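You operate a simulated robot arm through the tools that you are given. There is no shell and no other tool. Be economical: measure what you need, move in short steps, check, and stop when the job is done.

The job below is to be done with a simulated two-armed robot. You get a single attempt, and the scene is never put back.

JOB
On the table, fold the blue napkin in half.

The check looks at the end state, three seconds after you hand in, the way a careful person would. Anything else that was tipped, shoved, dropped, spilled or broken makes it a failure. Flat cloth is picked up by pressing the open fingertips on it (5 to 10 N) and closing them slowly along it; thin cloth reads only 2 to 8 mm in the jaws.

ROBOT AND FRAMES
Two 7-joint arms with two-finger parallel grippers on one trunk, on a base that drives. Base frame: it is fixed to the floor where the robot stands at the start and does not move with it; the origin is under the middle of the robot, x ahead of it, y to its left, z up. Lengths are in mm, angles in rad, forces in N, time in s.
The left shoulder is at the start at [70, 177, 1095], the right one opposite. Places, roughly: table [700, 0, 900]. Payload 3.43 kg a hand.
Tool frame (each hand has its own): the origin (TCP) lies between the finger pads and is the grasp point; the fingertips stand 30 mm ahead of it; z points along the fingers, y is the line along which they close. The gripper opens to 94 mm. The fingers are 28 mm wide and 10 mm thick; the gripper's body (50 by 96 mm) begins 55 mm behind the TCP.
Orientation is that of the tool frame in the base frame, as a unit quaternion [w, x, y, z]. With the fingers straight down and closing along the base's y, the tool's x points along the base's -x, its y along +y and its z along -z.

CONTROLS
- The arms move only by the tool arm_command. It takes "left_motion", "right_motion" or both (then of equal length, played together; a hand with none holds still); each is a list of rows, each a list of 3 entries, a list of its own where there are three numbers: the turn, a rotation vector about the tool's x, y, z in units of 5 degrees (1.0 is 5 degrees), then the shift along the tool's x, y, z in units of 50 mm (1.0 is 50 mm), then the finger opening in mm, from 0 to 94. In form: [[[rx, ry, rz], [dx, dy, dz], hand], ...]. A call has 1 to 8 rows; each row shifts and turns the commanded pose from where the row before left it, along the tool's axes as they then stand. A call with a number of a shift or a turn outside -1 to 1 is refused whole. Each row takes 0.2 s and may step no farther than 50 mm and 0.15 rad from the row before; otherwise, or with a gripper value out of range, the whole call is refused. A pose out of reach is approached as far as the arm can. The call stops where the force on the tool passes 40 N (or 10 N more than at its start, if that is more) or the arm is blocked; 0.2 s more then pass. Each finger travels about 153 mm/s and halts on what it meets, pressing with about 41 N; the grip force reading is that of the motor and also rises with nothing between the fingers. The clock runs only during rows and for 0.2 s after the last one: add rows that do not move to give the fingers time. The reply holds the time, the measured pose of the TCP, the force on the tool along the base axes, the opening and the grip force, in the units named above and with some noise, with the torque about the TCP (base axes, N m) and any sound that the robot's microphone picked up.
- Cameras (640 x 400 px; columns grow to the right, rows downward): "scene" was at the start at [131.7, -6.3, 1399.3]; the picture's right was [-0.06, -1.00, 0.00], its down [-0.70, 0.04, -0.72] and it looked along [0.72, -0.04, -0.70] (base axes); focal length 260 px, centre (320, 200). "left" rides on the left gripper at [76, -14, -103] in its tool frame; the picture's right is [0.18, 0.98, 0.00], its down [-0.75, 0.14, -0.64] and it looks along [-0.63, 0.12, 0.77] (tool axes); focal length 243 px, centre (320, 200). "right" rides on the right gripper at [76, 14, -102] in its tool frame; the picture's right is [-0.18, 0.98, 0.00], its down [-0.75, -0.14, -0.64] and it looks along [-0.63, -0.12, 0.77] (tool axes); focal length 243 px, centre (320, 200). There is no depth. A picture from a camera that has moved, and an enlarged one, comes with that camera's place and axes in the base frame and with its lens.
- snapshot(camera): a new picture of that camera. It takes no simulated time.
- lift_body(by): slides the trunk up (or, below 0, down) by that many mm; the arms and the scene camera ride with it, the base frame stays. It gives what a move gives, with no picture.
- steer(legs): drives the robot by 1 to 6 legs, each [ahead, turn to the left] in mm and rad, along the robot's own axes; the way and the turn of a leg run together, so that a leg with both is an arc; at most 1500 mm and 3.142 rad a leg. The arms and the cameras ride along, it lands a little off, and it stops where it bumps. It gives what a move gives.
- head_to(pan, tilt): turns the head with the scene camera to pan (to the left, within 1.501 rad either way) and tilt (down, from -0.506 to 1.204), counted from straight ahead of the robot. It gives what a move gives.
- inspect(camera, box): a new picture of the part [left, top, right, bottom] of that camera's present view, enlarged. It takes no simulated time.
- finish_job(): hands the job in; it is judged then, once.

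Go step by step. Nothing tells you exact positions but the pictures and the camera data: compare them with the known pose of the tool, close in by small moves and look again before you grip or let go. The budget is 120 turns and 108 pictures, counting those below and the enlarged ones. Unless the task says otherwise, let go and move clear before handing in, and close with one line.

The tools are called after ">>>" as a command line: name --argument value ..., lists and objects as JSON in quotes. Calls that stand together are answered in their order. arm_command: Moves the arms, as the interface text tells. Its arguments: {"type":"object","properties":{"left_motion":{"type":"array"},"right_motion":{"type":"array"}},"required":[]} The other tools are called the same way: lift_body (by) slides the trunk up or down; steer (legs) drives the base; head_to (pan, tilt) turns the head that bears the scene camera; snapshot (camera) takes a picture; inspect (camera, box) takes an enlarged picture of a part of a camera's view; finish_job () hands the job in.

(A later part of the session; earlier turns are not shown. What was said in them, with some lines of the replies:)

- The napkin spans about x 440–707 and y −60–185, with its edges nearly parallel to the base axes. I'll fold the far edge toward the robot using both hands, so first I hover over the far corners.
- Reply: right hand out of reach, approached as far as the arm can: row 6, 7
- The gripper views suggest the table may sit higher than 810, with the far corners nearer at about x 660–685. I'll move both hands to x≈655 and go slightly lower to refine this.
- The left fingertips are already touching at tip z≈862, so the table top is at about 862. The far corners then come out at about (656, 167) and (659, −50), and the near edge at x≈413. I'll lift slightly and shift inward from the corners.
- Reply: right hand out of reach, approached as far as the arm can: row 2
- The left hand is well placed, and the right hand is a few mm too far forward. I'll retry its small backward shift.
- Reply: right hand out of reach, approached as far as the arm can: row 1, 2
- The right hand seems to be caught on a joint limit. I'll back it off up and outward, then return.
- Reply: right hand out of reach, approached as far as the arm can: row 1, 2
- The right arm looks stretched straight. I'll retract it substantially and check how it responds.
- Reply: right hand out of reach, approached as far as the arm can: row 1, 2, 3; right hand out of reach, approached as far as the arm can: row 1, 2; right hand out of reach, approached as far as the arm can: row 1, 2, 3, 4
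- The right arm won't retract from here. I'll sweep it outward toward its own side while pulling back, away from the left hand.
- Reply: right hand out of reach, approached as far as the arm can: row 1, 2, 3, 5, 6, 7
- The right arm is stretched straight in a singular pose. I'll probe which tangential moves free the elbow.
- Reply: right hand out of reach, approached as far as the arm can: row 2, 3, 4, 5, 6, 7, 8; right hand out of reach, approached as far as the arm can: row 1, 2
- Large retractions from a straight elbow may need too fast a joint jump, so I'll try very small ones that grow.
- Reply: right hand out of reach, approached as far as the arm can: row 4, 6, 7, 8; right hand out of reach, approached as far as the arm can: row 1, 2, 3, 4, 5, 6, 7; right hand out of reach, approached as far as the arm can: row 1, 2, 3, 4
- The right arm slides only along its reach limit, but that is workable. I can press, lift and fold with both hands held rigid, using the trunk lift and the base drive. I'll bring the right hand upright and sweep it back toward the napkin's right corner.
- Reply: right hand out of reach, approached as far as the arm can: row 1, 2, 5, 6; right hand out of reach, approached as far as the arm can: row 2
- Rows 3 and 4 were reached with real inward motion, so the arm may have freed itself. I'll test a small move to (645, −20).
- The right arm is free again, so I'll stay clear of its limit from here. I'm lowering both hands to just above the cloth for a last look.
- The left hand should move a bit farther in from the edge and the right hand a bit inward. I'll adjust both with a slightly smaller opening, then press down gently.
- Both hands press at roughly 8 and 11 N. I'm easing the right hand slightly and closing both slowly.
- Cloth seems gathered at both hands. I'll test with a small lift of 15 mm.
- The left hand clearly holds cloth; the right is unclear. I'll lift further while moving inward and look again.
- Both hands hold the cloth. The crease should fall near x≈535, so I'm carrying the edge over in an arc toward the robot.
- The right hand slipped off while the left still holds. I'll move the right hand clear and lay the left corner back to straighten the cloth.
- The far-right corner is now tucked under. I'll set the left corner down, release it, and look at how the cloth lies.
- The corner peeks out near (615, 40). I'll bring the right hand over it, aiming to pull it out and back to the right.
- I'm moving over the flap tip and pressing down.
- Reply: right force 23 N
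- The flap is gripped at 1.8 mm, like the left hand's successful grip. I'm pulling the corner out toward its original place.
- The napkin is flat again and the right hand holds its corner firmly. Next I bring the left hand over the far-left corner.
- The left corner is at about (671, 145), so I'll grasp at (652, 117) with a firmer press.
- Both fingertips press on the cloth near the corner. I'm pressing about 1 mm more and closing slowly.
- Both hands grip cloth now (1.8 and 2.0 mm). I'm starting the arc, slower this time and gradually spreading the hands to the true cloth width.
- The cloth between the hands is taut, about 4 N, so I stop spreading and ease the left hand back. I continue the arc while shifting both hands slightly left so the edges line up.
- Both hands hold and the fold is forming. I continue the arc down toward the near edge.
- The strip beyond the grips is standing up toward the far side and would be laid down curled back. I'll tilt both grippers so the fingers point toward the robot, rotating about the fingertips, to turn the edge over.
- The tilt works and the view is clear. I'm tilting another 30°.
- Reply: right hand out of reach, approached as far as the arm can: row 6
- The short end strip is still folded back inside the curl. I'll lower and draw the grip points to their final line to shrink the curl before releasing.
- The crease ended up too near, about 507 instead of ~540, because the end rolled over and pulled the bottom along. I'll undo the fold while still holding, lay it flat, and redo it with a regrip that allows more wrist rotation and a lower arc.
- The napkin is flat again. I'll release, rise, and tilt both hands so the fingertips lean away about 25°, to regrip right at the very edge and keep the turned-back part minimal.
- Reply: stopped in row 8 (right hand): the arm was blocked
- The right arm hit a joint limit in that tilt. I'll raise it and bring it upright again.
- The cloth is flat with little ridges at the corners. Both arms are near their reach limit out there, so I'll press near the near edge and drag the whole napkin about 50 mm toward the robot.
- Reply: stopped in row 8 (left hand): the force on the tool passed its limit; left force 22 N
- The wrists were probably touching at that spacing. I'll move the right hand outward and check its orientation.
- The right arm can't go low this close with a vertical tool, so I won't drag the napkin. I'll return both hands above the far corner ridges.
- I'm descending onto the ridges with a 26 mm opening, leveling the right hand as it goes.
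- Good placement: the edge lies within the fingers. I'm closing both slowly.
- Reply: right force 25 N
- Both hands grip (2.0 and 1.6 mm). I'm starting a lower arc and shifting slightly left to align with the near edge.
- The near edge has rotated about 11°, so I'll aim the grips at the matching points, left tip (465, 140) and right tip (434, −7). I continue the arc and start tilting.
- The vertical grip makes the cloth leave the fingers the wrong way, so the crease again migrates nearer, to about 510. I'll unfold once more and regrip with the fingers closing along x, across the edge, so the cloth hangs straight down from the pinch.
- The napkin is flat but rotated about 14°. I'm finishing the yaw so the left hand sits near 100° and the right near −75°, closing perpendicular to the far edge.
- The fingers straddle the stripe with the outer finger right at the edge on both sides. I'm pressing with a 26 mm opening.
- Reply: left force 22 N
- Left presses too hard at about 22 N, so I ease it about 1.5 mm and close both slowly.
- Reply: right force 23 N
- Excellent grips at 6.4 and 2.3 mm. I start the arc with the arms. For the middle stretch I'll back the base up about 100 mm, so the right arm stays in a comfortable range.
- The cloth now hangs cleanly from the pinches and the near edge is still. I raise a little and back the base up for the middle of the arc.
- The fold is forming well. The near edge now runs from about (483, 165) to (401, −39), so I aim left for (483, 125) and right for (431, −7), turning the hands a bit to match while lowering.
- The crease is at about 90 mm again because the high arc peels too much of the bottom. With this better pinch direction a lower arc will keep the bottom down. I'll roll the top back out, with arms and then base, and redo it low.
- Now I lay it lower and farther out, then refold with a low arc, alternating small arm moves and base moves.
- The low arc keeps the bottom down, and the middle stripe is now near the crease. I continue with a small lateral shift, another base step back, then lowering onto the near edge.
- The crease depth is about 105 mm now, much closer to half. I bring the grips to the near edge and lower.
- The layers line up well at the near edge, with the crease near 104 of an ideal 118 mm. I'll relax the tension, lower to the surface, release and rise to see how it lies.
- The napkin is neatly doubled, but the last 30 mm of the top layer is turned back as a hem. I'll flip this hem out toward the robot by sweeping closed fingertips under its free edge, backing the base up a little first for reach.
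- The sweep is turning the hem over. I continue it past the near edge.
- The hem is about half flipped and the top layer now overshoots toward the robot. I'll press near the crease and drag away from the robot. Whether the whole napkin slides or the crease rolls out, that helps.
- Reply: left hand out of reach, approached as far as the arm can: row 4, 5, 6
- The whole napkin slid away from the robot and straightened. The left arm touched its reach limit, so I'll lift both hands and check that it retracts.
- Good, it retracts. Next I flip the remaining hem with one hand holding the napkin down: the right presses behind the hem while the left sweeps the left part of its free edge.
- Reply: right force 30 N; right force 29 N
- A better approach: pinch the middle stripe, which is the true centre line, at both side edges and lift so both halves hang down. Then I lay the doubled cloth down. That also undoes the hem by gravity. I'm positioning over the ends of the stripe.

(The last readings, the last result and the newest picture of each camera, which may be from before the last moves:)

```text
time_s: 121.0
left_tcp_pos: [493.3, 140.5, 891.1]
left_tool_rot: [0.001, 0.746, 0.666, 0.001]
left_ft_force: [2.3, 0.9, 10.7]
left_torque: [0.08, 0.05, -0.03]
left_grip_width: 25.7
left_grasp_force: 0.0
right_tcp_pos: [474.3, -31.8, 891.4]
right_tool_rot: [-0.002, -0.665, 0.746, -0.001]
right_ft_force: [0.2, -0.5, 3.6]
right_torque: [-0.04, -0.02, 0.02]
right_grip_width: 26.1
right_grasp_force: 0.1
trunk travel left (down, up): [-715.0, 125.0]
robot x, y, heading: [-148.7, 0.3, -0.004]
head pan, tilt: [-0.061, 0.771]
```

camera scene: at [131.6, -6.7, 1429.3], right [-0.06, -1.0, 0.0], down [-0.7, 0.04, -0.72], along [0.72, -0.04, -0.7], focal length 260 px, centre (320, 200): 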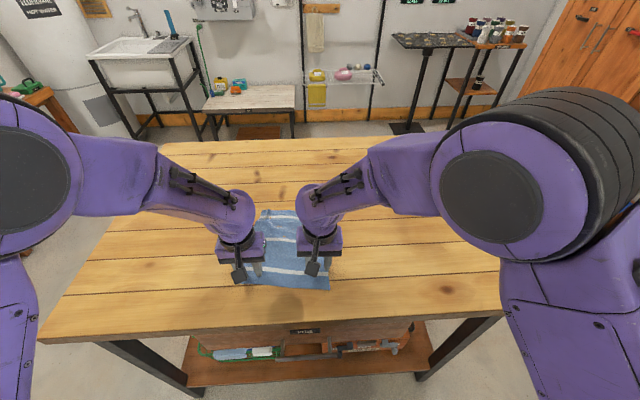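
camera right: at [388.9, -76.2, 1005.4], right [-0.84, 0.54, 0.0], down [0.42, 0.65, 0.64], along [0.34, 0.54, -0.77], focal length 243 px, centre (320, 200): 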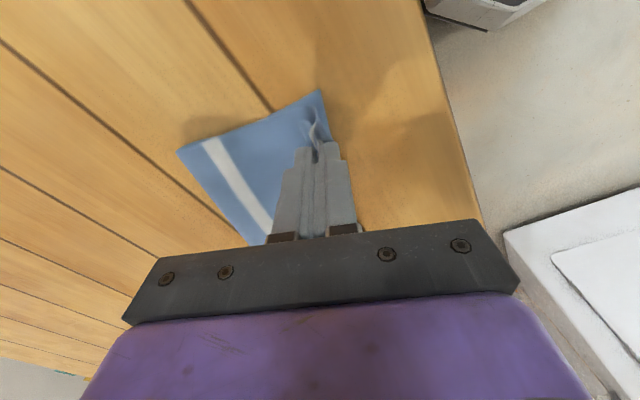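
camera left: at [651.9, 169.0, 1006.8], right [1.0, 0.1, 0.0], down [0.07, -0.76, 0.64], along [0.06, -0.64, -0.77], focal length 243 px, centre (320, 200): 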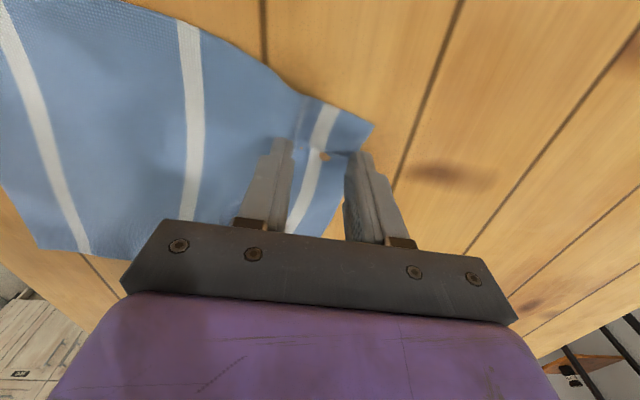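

>>> arm_command --left_motion '[[[0, 0, 0], [0, 0, -0.03], 22], [[0, 0, 0], [0, 0, 0], 18], [[0, 0, 0], [0, 0, 0], 14], [[0, 0, 0], [0, 0, 0], 10], [[0, 0, 0], [0, 0, 0], 6], [[0, 0, 0], [0, 0, 0], 3], [[0, 0, 0], [0, 0, 0], 0], [[0, 0, 0], [0, 0, 0], 0]]' --right_motion '[[[0, 0, 0], [0, 0, 0.02], 22], [[0, 0, 0], [0, 0, 0], 18], [[0, 0, 0], [0, 0, 0], 14], [[0, 0, 0], [0, 0, 0], 10], [[0, 0, 0], [0, 0, 0], 6], [[0, 0, 0], [0, 0, 0], 3], [[0, 0, 0], [0, 0, 0], 0], [[0, 0, 0], [0, 0, 0], 0]]'

>>> arm_command --left_motion '[[[0, 0, 0], [0, 0, -0.4], 0], [[0, 0, 0], [0, 0, -0.6], 0], [[0, 0, 0], [0, 0, 0], 0]]' --right_motion '[[[0, 0, 0], [0, 0, -0.4], 0], [[0, 0, 0], [0, 0, -0.6], 0], [[0, 0, 0], [0, 0, 0], 0]]'

>>> inspect --camera "scene" --box '[225, 160, 355, 250]'

```text
time_s: 122.8
left_tcp_pos: [492.2, 141.2, 892.8]
left_tool_rot: [0.002, 0.746, 0.666, 0.0]
left_ft_force: [-0.7, 1.0, 0.2]
left_torque: [-0.04, 0.02, -0.01]
left_grip_width: 1.8
left_grasp_force: 36.3
right_tcp_pos: [474.2, -31.7, 891.5]
right_tool_rot: [-0.001, -0.666, 0.746, -0.001]
right_ft_force: [1.3, 1.0, 21.7]
right_torque: [-0.21, -0.03, -0.01]
right_grip_width: 1.9
right_grasp_force: 36.7
trunk travel left (down, up): [-715.0, 125.0]
robot x, y, heading: [-149.1, 1.3, -0.0]
head pan, tilt: [-0.061, 0.771]
```

```text
time_s: 123.6
left_tcp_pos: [494.4, 140.3, 940.6]
left_tool_rot: [0.0, 0.746, 0.666, -0.002]
left_ft_force: [0.6, 0.4, -0.5]
left_torque: [-0.01, 0.01, 0.0]
left_grip_width: 1.8
left_grasp_force: 36.3
right_tcp_pos: [477.2, -32.4, 937.3]
right_tool_rot: [-0.003, -0.666, 0.746, 0.002]
right_ft_force: [0.3, 0.2, 0.3]
right_torque: [0.02, -0.03, -0.01]
right_grip_width: 1.7
right_grasp_force: 37.1
trunk travel left (down, up): [-715.0, 125.0]
robot x, y, heading: [-146.5, -2.7, -0.0]
head pan, tilt: [-0.061, 0.771]
```

```text
4.44 times, centred on (290, 205) of scene
camera zoom: at [-14.7, -6.3, 1439.0], right [-0.06, -1.0, 0.0], down [-0.7, 0.04, -0.72], along [0.71, -0.05, -0.7], focal length 1158 px, centre (453, 178)
```

zoom: 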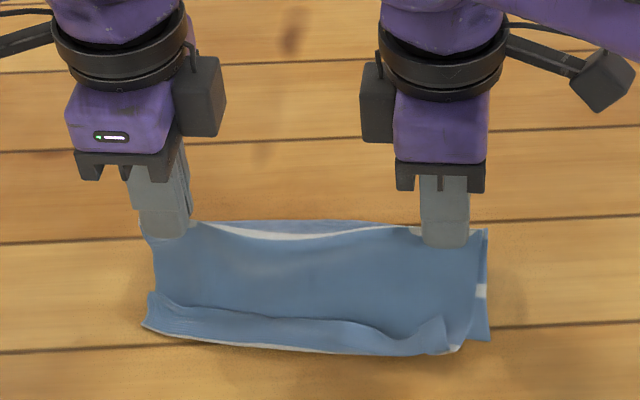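

Both hands hold the centre line. I keep lifting so both halves hang free.

>>> arm_command --left_motion '[[[0, 0, 0], [0, 0, -0.4], 0], [[0, 0, 0], [0, 0, -0.4], 0], [[0, 0, 0], [0, 0, -0.4], 0], [[0, 0, 0], [0, 0, -0.4], 0], [[0, 0, 0], [0, 0, -0.3], 0], [[0, 0, 0], [0, 0, 0], 0], [[0, 0, 0], [0, 0, 0], 0]]' --right_motion '[[[0, 0, 0], [0, 0, -0.4], 0], [[0, 0, 0], [0, 0, -0.4], 0], [[0, 0, 0], [0, 0, -0.4], 0], [[0, 0, 0], [0, 0, -0.4], 0], [[0, 0, 0], [0, 0, -0.35], 0], [[0, 0, 0], [0, 0, 0], 0], [[0, 0, 0], [0, 0, 0], 0]]'

>>> inspect --camera "scene" --box '[215, 140, 365, 260]'

```text
time_s: 125.2
left_tcp_pos: [493.1, 139.4, 1035.7]
left_tool_rot: [0.001, 0.746, 0.666, -0.001]
left_ft_force: [-0.4, -0.6, 0.1]
left_torque: [0.01, 0.03, 0.05]
left_grip_width: 1.4
left_grasp_force: 36.7
right_tcp_pos: [475.7, -31.7, 1036.8]
right_tool_rot: [-0.003, -0.666, 0.746, 0.001]
right_ft_force: [0.1, -0.6, -0.3]
right_torque: [0.01, -0.05, -0.01]
right_grip_width: 1.6
right_grasp_force: 36.0
trunk travel left (down, up): [-715.0, 125.0]
robot x, y, heading: [-146.3, 0.2, -0.0]
head pan, tilt: [-0.061, 0.771]
```

```text
3.33 times, centred on (290, 200) of scene
camera zoom: at [-16.6, -6.3, 1439.3], right [-0.06, -1.0, 0.0], down [-0.7, 0.04, -0.72], along [0.72, -0.05, -0.7], focal length 868 px, centre (420, 200)
```

zoom: 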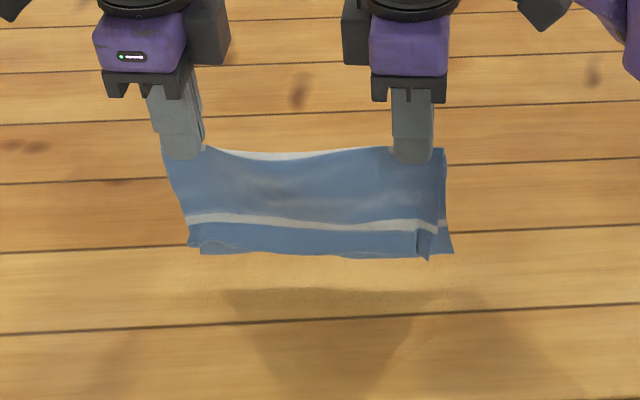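

The napkin now hangs exactly doubled from its centre line, with the hem gone. I'll drive forward for reach, retract the hands over the lay-down spot, then lower while moving away so both layers lay down together.

>>> steer --legs '[[100, 0]]'

>>> arm_command --left_motion '[[[0, 0, 0], [-0.055, -0.61, 0], 0], [[0, 0, 0], [-0.055, -0.61, 0], 0], [[0, 0, 0], [-0.055, -0.61, 0], 0], [[0, 0, 0], [-0.055, -0.61, 0], 0], [[0, 0, 0], [0, 0, 0.2], 0], [[0, 0, 0], [0, 0, 0.2], 0], [[0, 0, 0], [0, 0, 0], 0], [[0, 0, 0], [0, 0, 0], 0]]' --right_motion '[[[0, 0, 0], [0.085, 0.61, 0], 0], [[0, 0, 0], [0.085, 0.61, 0], 0], [[0, 0, 0], [0.085, 0.61, 0], 0], [[0, 0, 0], [0.085, 0.61, 0], 0], [[0, 0, 0], [0, 0, 0.2], 0], [[0, 0, 0], [0, 0, 0.2], 0], [[0, 0, 0], [0, 0, 0], 0], [[0, 0, 0], [0, 0, 0], 0]]'

>>> inspect --camera "scene" --box '[215, 170, 365, 290]'

```text
time_s: 126.4
left_tcp_pos: [585.0, 139.5, 1042.3]
left_tool_rot: [0.003, 0.745, 0.667, 0.003]
left_ft_force: [-0.4, -0.6, -0.1]
left_torque: [0.01, -0.06, 0.02]
left_grip_width: 1.7
left_grasp_force: 36.3
right_tcp_pos: [569.7, -31.0, 1041.2]
right_tool_rot: [0.001, -0.667, 0.745, -0.002]
right_ft_force: [-0.5, -0.3, 1.2]
right_torque: [-0.01, -0.06, -0.03]
right_grip_width: 1.8
right_grasp_force: 36.6
trunk travel left (down, up): [-715.0, 125.0]
robot x, y, heading: [-50.1, 0.0, -0.004]
head pan, tilt: [-0.061, 0.771]
```

```text
time_s: 128.2
left_tcp_pos: [471.2, 143.7, 1015.5]
left_tool_rot: [0.0, 0.745, 0.667, 0.0]
left_ft_force: [0.9, -0.3, 0.4]
left_torque: [-0.04, 0.02, 0.02]
left_grip_width: 1.7
left_grasp_force: 36.4
right_tcp_pos: [453.3, -33.8, 1017.3]
right_tool_rot: [-0.003, -0.667, 0.745, 0.001]
right_ft_force: [-0.2, 1.0, 0.0]
right_torque: [0.05, 0.02, 0.02]
right_grip_width: 1.9
right_grasp_force: 36.7
trunk travel left (down, up): [-715.0, 125.0]
robot x, y, heading: [-46.8, 1.1, -0.001]
head pan, tilt: [-0.061, 0.771]
```

```text
3.33 times, centred on (290, 230) of scene
camera zoom: at [84.4, -6.3, 1439.1], right [-0.06, -1.0, 0.0], down [-0.7, 0.04, -0.72], along [0.71, -0.04, -0.7], focal length 868 px, centre (420, 100)
```

zoom: 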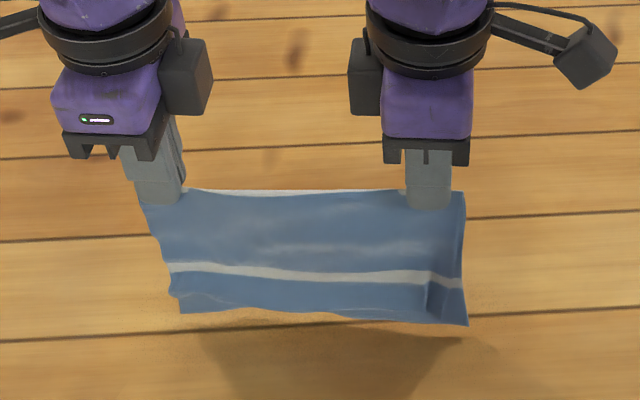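

The doubled cloth hangs just above the table. I'm laying it down along a quarter circle away from the robot.

>>> arm_command --left_motion '[[[0, 0, 0], [0, 0.1, 0.2], 0], [[0, 0, 0], [0, 0.5, 0.08], 0], [[0, 0, 0], [0, 0.44, 0.16], 0], [[0, 0, 0], [0, 0.4, 0.24], 0], [[0, 0, 0], [0, 0.32, 0.3], 0], [[0, 0, 0], [0, 0.26, 0.36], 0], [[0, 0, 0], [0, 0.2, 0.4], 0], [[0, 0, 0], [0, 0.12, 0.36], 0]]' --right_motion '[[[0, 0, 0], [0, -0.1, 0.2], 0], [[0, 0, 0], [0, -0.5, 0.08], 0], [[0, 0, 0], [0, -0.44, 0.16], 0], [[0, 0, 0], [0, -0.4, 0.24], 0], [[0, 0, 0], [0, -0.32, 0.3], 0], [[0, 0, 0], [0, -0.26, 0.36], 0], [[0, 0, 0], [0, -0.2, 0.4], 0], [[0, 0, 0], [0, -0.12, 0.36], 0]]'

>>> inspect --camera "scene" --box '[215, 170, 365, 290]'

```text
time_s: 130.0
left_tcp_pos: [586.9, 129.6, 910.9]
left_tool_rot: [0.001, 0.746, 0.666, 0.0]
left_ft_force: [0.2, -0.1, 0.5]
left_torque: [-0.02, -0.02, 0.0]
left_grip_width: 1.7
left_grasp_force: 36.6
right_tcp_pos: [569.5, -47.2, 910.8]
right_tool_rot: [-0.002, -0.667, 0.745, 0.001]
right_ft_force: [0.3, -0.2, 1.3]
right_torque: [0.01, 0.03, 0.05]
right_grip_width: 1.7
right_grasp_force: 36.0
trunk travel left (down, up): [-715.0, 125.0]
robot x, y, heading: [-49.1, 0.9, 0.001]
head pan, tilt: [-0.061, 0.771]
```

```text
3.33 times, centred on (290, 230) of scene
camera zoom: at [84.6, -6.4, 1439.2], right [-0.06, -1.0, 0.0], down [-0.7, 0.04, -0.72], along [0.71, -0.04, -0.7], focal length 868 px, centre (420, 100)
```

zoom: 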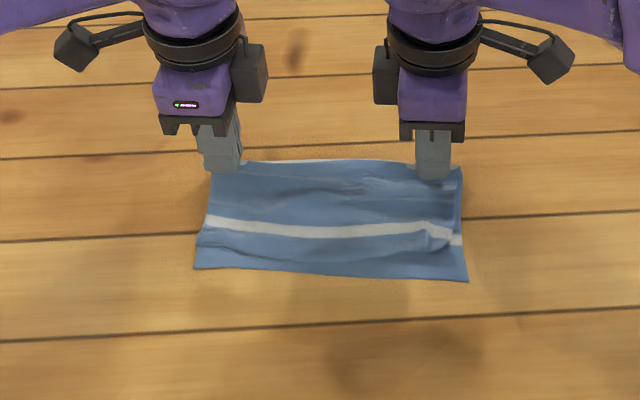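

Laid well. I'm lowering the crease to the table with a slight stretch, then releasing and rising straight up.

>>> arm_command --left_motion '[[[0, 0, 0], [0, 0.08, 0.16], 0], [[0, 0, 0], [0, 0.06, 0.14], 0], [[0, 0, 0], [0, 0, 0], 4], [[0, 0, 0], [0, 0, 0], 12], [[0, 0, 0], [0, 0, 0], 24], [[0, 0, 0], [0, 0, -0.5], 26], [[0, 0, 0], [0, 0, -0.9], 26], [[0, 0, 0], [0.5, 0, -0.8], 26]]' --right_motion '[[[0, 0, 0], [0, -0.08, 0.16], 0], [[0, 0, 0], [0, -0.06, 0.14], 0], [[0, 0, 0], [0, 0, 0], 4], [[0, 0, 0], [0, 0, 0], 12], [[0, 0, 0], [0, 0, 0], 24], [[0, 0, 0], [0, 0, -0.5], 26], [[0, 0, 0], [0, 0, -0.9], 26], [[0, 0, 0], [0.5, 0, -0.8], 26]]'

>>> inspect --camera "scene" --box '[235, 185, 345, 260]'

```text
time_s: 131.8
left_tcp_pos: [594.0, 153.5, 1006.6]
left_tool_rot: [0.001, 0.746, 0.665, 0.001]
left_ft_force: [-1.0, 0.3, 0.7]
left_torque: [0.02, -0.03, -0.01]
left_grip_width: 26.1
left_grasp_force: 0.0
right_tcp_pos: [571.9, -73.4, 1008.2]
right_tool_rot: [-0.001, -0.667, 0.745, -0.001]
right_ft_force: [0.4, -1.0, 0.4]
right_torque: [0.0, 0.01, 0.01]
right_grip_width: 26.1
right_grasp_force: 0.1
trunk travel left (down, up): [-715.0, 125.0]
robot x, y, heading: [-46.7, 0.6, 0.001]
head pan, tilt: [-0.061, 0.771]
```

```text
5.33 times, centred on (290, 222) of scene
camera zoom: at [81.3, -6.6, 1439.3], right [-0.06, -1.0, 0.0], down [-0.7, 0.04, -0.72], along [0.72, -0.04, -0.7], focal length 1390 px, centre (480, 80)
```

zoom: 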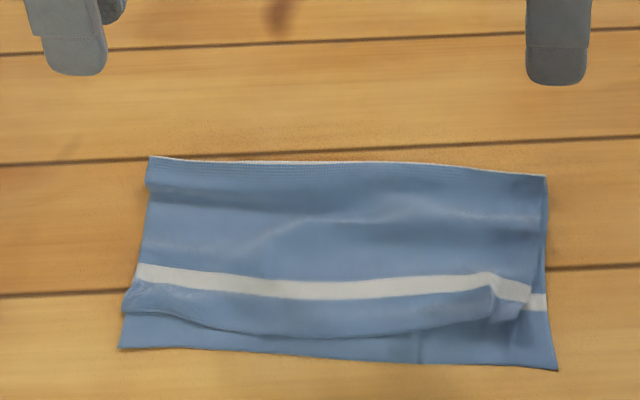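

The crease now runs along the centre stripe, with edges parallel and about 20 mm apart because of small wrinkles in the top layer. I'll gently press the top layer near its free edge and smooth it toward the robot.

>>> arm_command --left_motion '[[[0, 0, 0], [-0.187, -0.377, 0.505], 0], [[0, 0, 0], [-0.187, -0.377, 0.505], 0], [[0, 0, 0], [-0.187, -0.377, 0.505], 0], [[0, 0, 0], [-0.187, -0.377, 0.505], 0], [[0, 0, 0], [0, 0, 0.16], 0], [[0, 0, 0], [0, 0, 0.08], 0], [[0, 0, 0], [0, 0, 0.02], 0], [[0, 0, 0], [0, 0, 0], 0]]' --right_motion '[[[0, 0, 0], [-0.154, 0.33, 0.515], 0], [[0, 0, 0], [-0.154, 0.33, 0.515], 0], [[0, 0, 0], [-0.154, 0.33, 0.515], 0], [[0, 0, 0], [-0.154, 0.33, 0.515], 0], [[0, 0, 0], [0, 0, 0.16], 0], [[0, 0, 0], [0, 0, 0.08], 0], [[0, 0, 0], [0, 0, 0.02], 0], [[0, 0, 0], [0, 0, 0], 0]]'

```text
time_s: 133.6
left_tcp_pos: [516.7, 126.4, 890.7]
left_tool_rot: [0.001, 0.746, 0.666, 0.001]
left_ft_force: [-0.5, -0.3, -0.1]
left_torque: [-0.01, -0.01, -0.04]
left_grip_width: 0.0
left_grasp_force: 32.6
right_tcp_pos: [510.3, -36.2, 893.0]
right_tool_rot: [-0.002, -0.667, 0.745, 0.0]
right_ft_force: [0.0, -0.4, 5.0]
right_torque: [-0.04, 0.02, -0.02]
right_grip_width: 0.0
right_grasp_force: 33.1
trunk travel left (down, up): [-715.0, 125.0]
robot x, y, heading: [-49.4, 0.5, -0.003]
head pan, tilt: [-0.061, 0.771]
```

>>> arm_command --left_motion '[[[0, 0, 0], [0, 0, 0.04], 0], [[0, 0, 0], [0, -0.12, 0], 0], [[0, 0, 0], [0, -0.12, 0], 0], [[0, 0, 0], [0, -0.12, 0], 0], [[0, 0, 0], [0, -0.12, 0], 0], [[0, 0, 0], [0, 0, -0.6], 0], [[0, 0, 0], [0, 0.3, -0.9], 0], [[0, 0, 0], [0.3, 0.6, -0.6], 0]]' --right_motion '[[[0, 0, 0], [0, 0, 0], 0], [[0, 0, 0], [0, 0.12, 0], 0], [[0, 0, 0], [0, 0.12, 0], 0], [[0, 0, 0], [0, 0.12, 0], 0], [[0, 0, 0], [0, 0.12, 0], 0], [[0, 0, 0], [0, 0, -0.6], 0], [[0, 0, 0], [0.2, -0.3, -0.9], 0], [[0, 0, 0], [0.5, -0.5, -0.6], 0]]'

>>> inspect --camera "scene" --box '[235, 185, 345, 260]'

```text
time_s: 135.4
left_tcp_pos: [541.1, 136.9, 994.2]
left_tool_rot: [-0.001, 0.746, 0.666, -0.001]
left_ft_force: [0.7, 0.0, -0.7]
left_torque: [-0.01, 0.03, 0.02]
left_grip_width: 0.2
left_grasp_force: 33.2
right_tcp_pos: [523.7, -71.2, 996.8]
right_tool_rot: [-0.003, -0.667, 0.745, 0.001]
right_ft_force: [0.1, -0.3, -0.9]
right_torque: [-0.01, 0.05, -0.02]
right_grip_width: 0.0
right_grasp_force: 33.6
trunk travel left (down, up): [-715.0, 125.0]
robot x, y, heading: [-49.1, -2.6, -0.001]
head pan, tilt: [-0.061, 0.771]
```

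```text
5.33 times, centred on (290, 222) of scene
camera zoom: at [86.0, -7.2, 1438.9], right [-0.06, -1.0, 0.0], down [-0.7, 0.04, -0.72], along [0.71, -0.04, -0.7], focal length 1390 px, centre (480, 80)
```

zoom: 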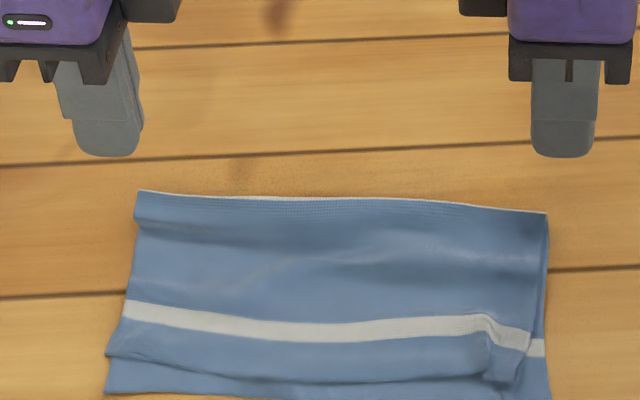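

The fold remains neat: the crease is on the centre line, the layers are parallel and about 2 cm off at the edge, and nothing else is disturbed. I'm moving the hands clear and taking a last look.

>>> arm_command --left_motion '[[[0, 0, 0], [0.7, 0, -0.6], 20], [[0, 0, 0], [0.7, 0, -0.6], 20], [[0, 0, 0], [0.7, 0, -0.3], 20], [[0, 0, 0], [0, 0, 0], 20]]' --right_motion '[[[0, 0, 0], [0.7, 0, -0.6], 20], [[0, 0, 0], [0.7, 0, -0.6], 20], [[0, 0, 0], [0.7, 0, -0.3], 20], [[0, 0, 0], [0, 0, 0], 20]]'

>>> inspect --camera "scene" --box '[235, 205, 345, 280]'

```text
time_s: 136.4
left_tcp_pos: [551.2, 243.7, 1070.7]
left_tool_rot: [0.0, 0.746, 0.666, -0.001]
left_ft_force: [-0.1, 0.2, -0.2]
left_torque: [0.0, 0.01, -0.01]
left_grip_width: 20.1
left_grasp_force: 0.1
right_tcp_pos: [511.5, -177.8, 1073.6]
right_tool_rot: [-0.003, -0.667, 0.745, 0.0]
right_ft_force: [0.4, -0.1, -0.7]
right_torque: [0.02, -0.02, 0.0]
right_grip_width: 19.9
right_grasp_force: 0.1
trunk travel left (down, up): [-715.0, 125.0]
robot x, y, heading: [-47.2, -0.2, -0.006]
head pan, tilt: [-0.061, 0.771]
```

```text
5.33 times, centred on (290, 242) of scene
camera zoom: at [83.6, -6.4, 1439.2], right [-0.06, -1.0, 0.0], down [-0.7, 0.04, -0.72], along [0.71, -0.04, -0.7], focal length 1390 px, centre (480, -27)
```

zoom: 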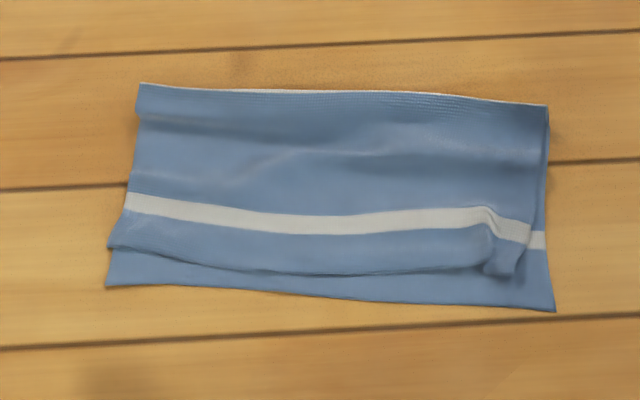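

The napkin lies flat and doubled along its centre stripe, with the layer edges within about 14–21 mm and both hands clear.

>>> finish_job

```text
The job is handed in.
```

The blue napkin is folded in half on the table. The crease runs along its centre stripe, the two edges sit about 14–21 mm apart, a small wrinkle remains at the right corner, and both hands are clear.
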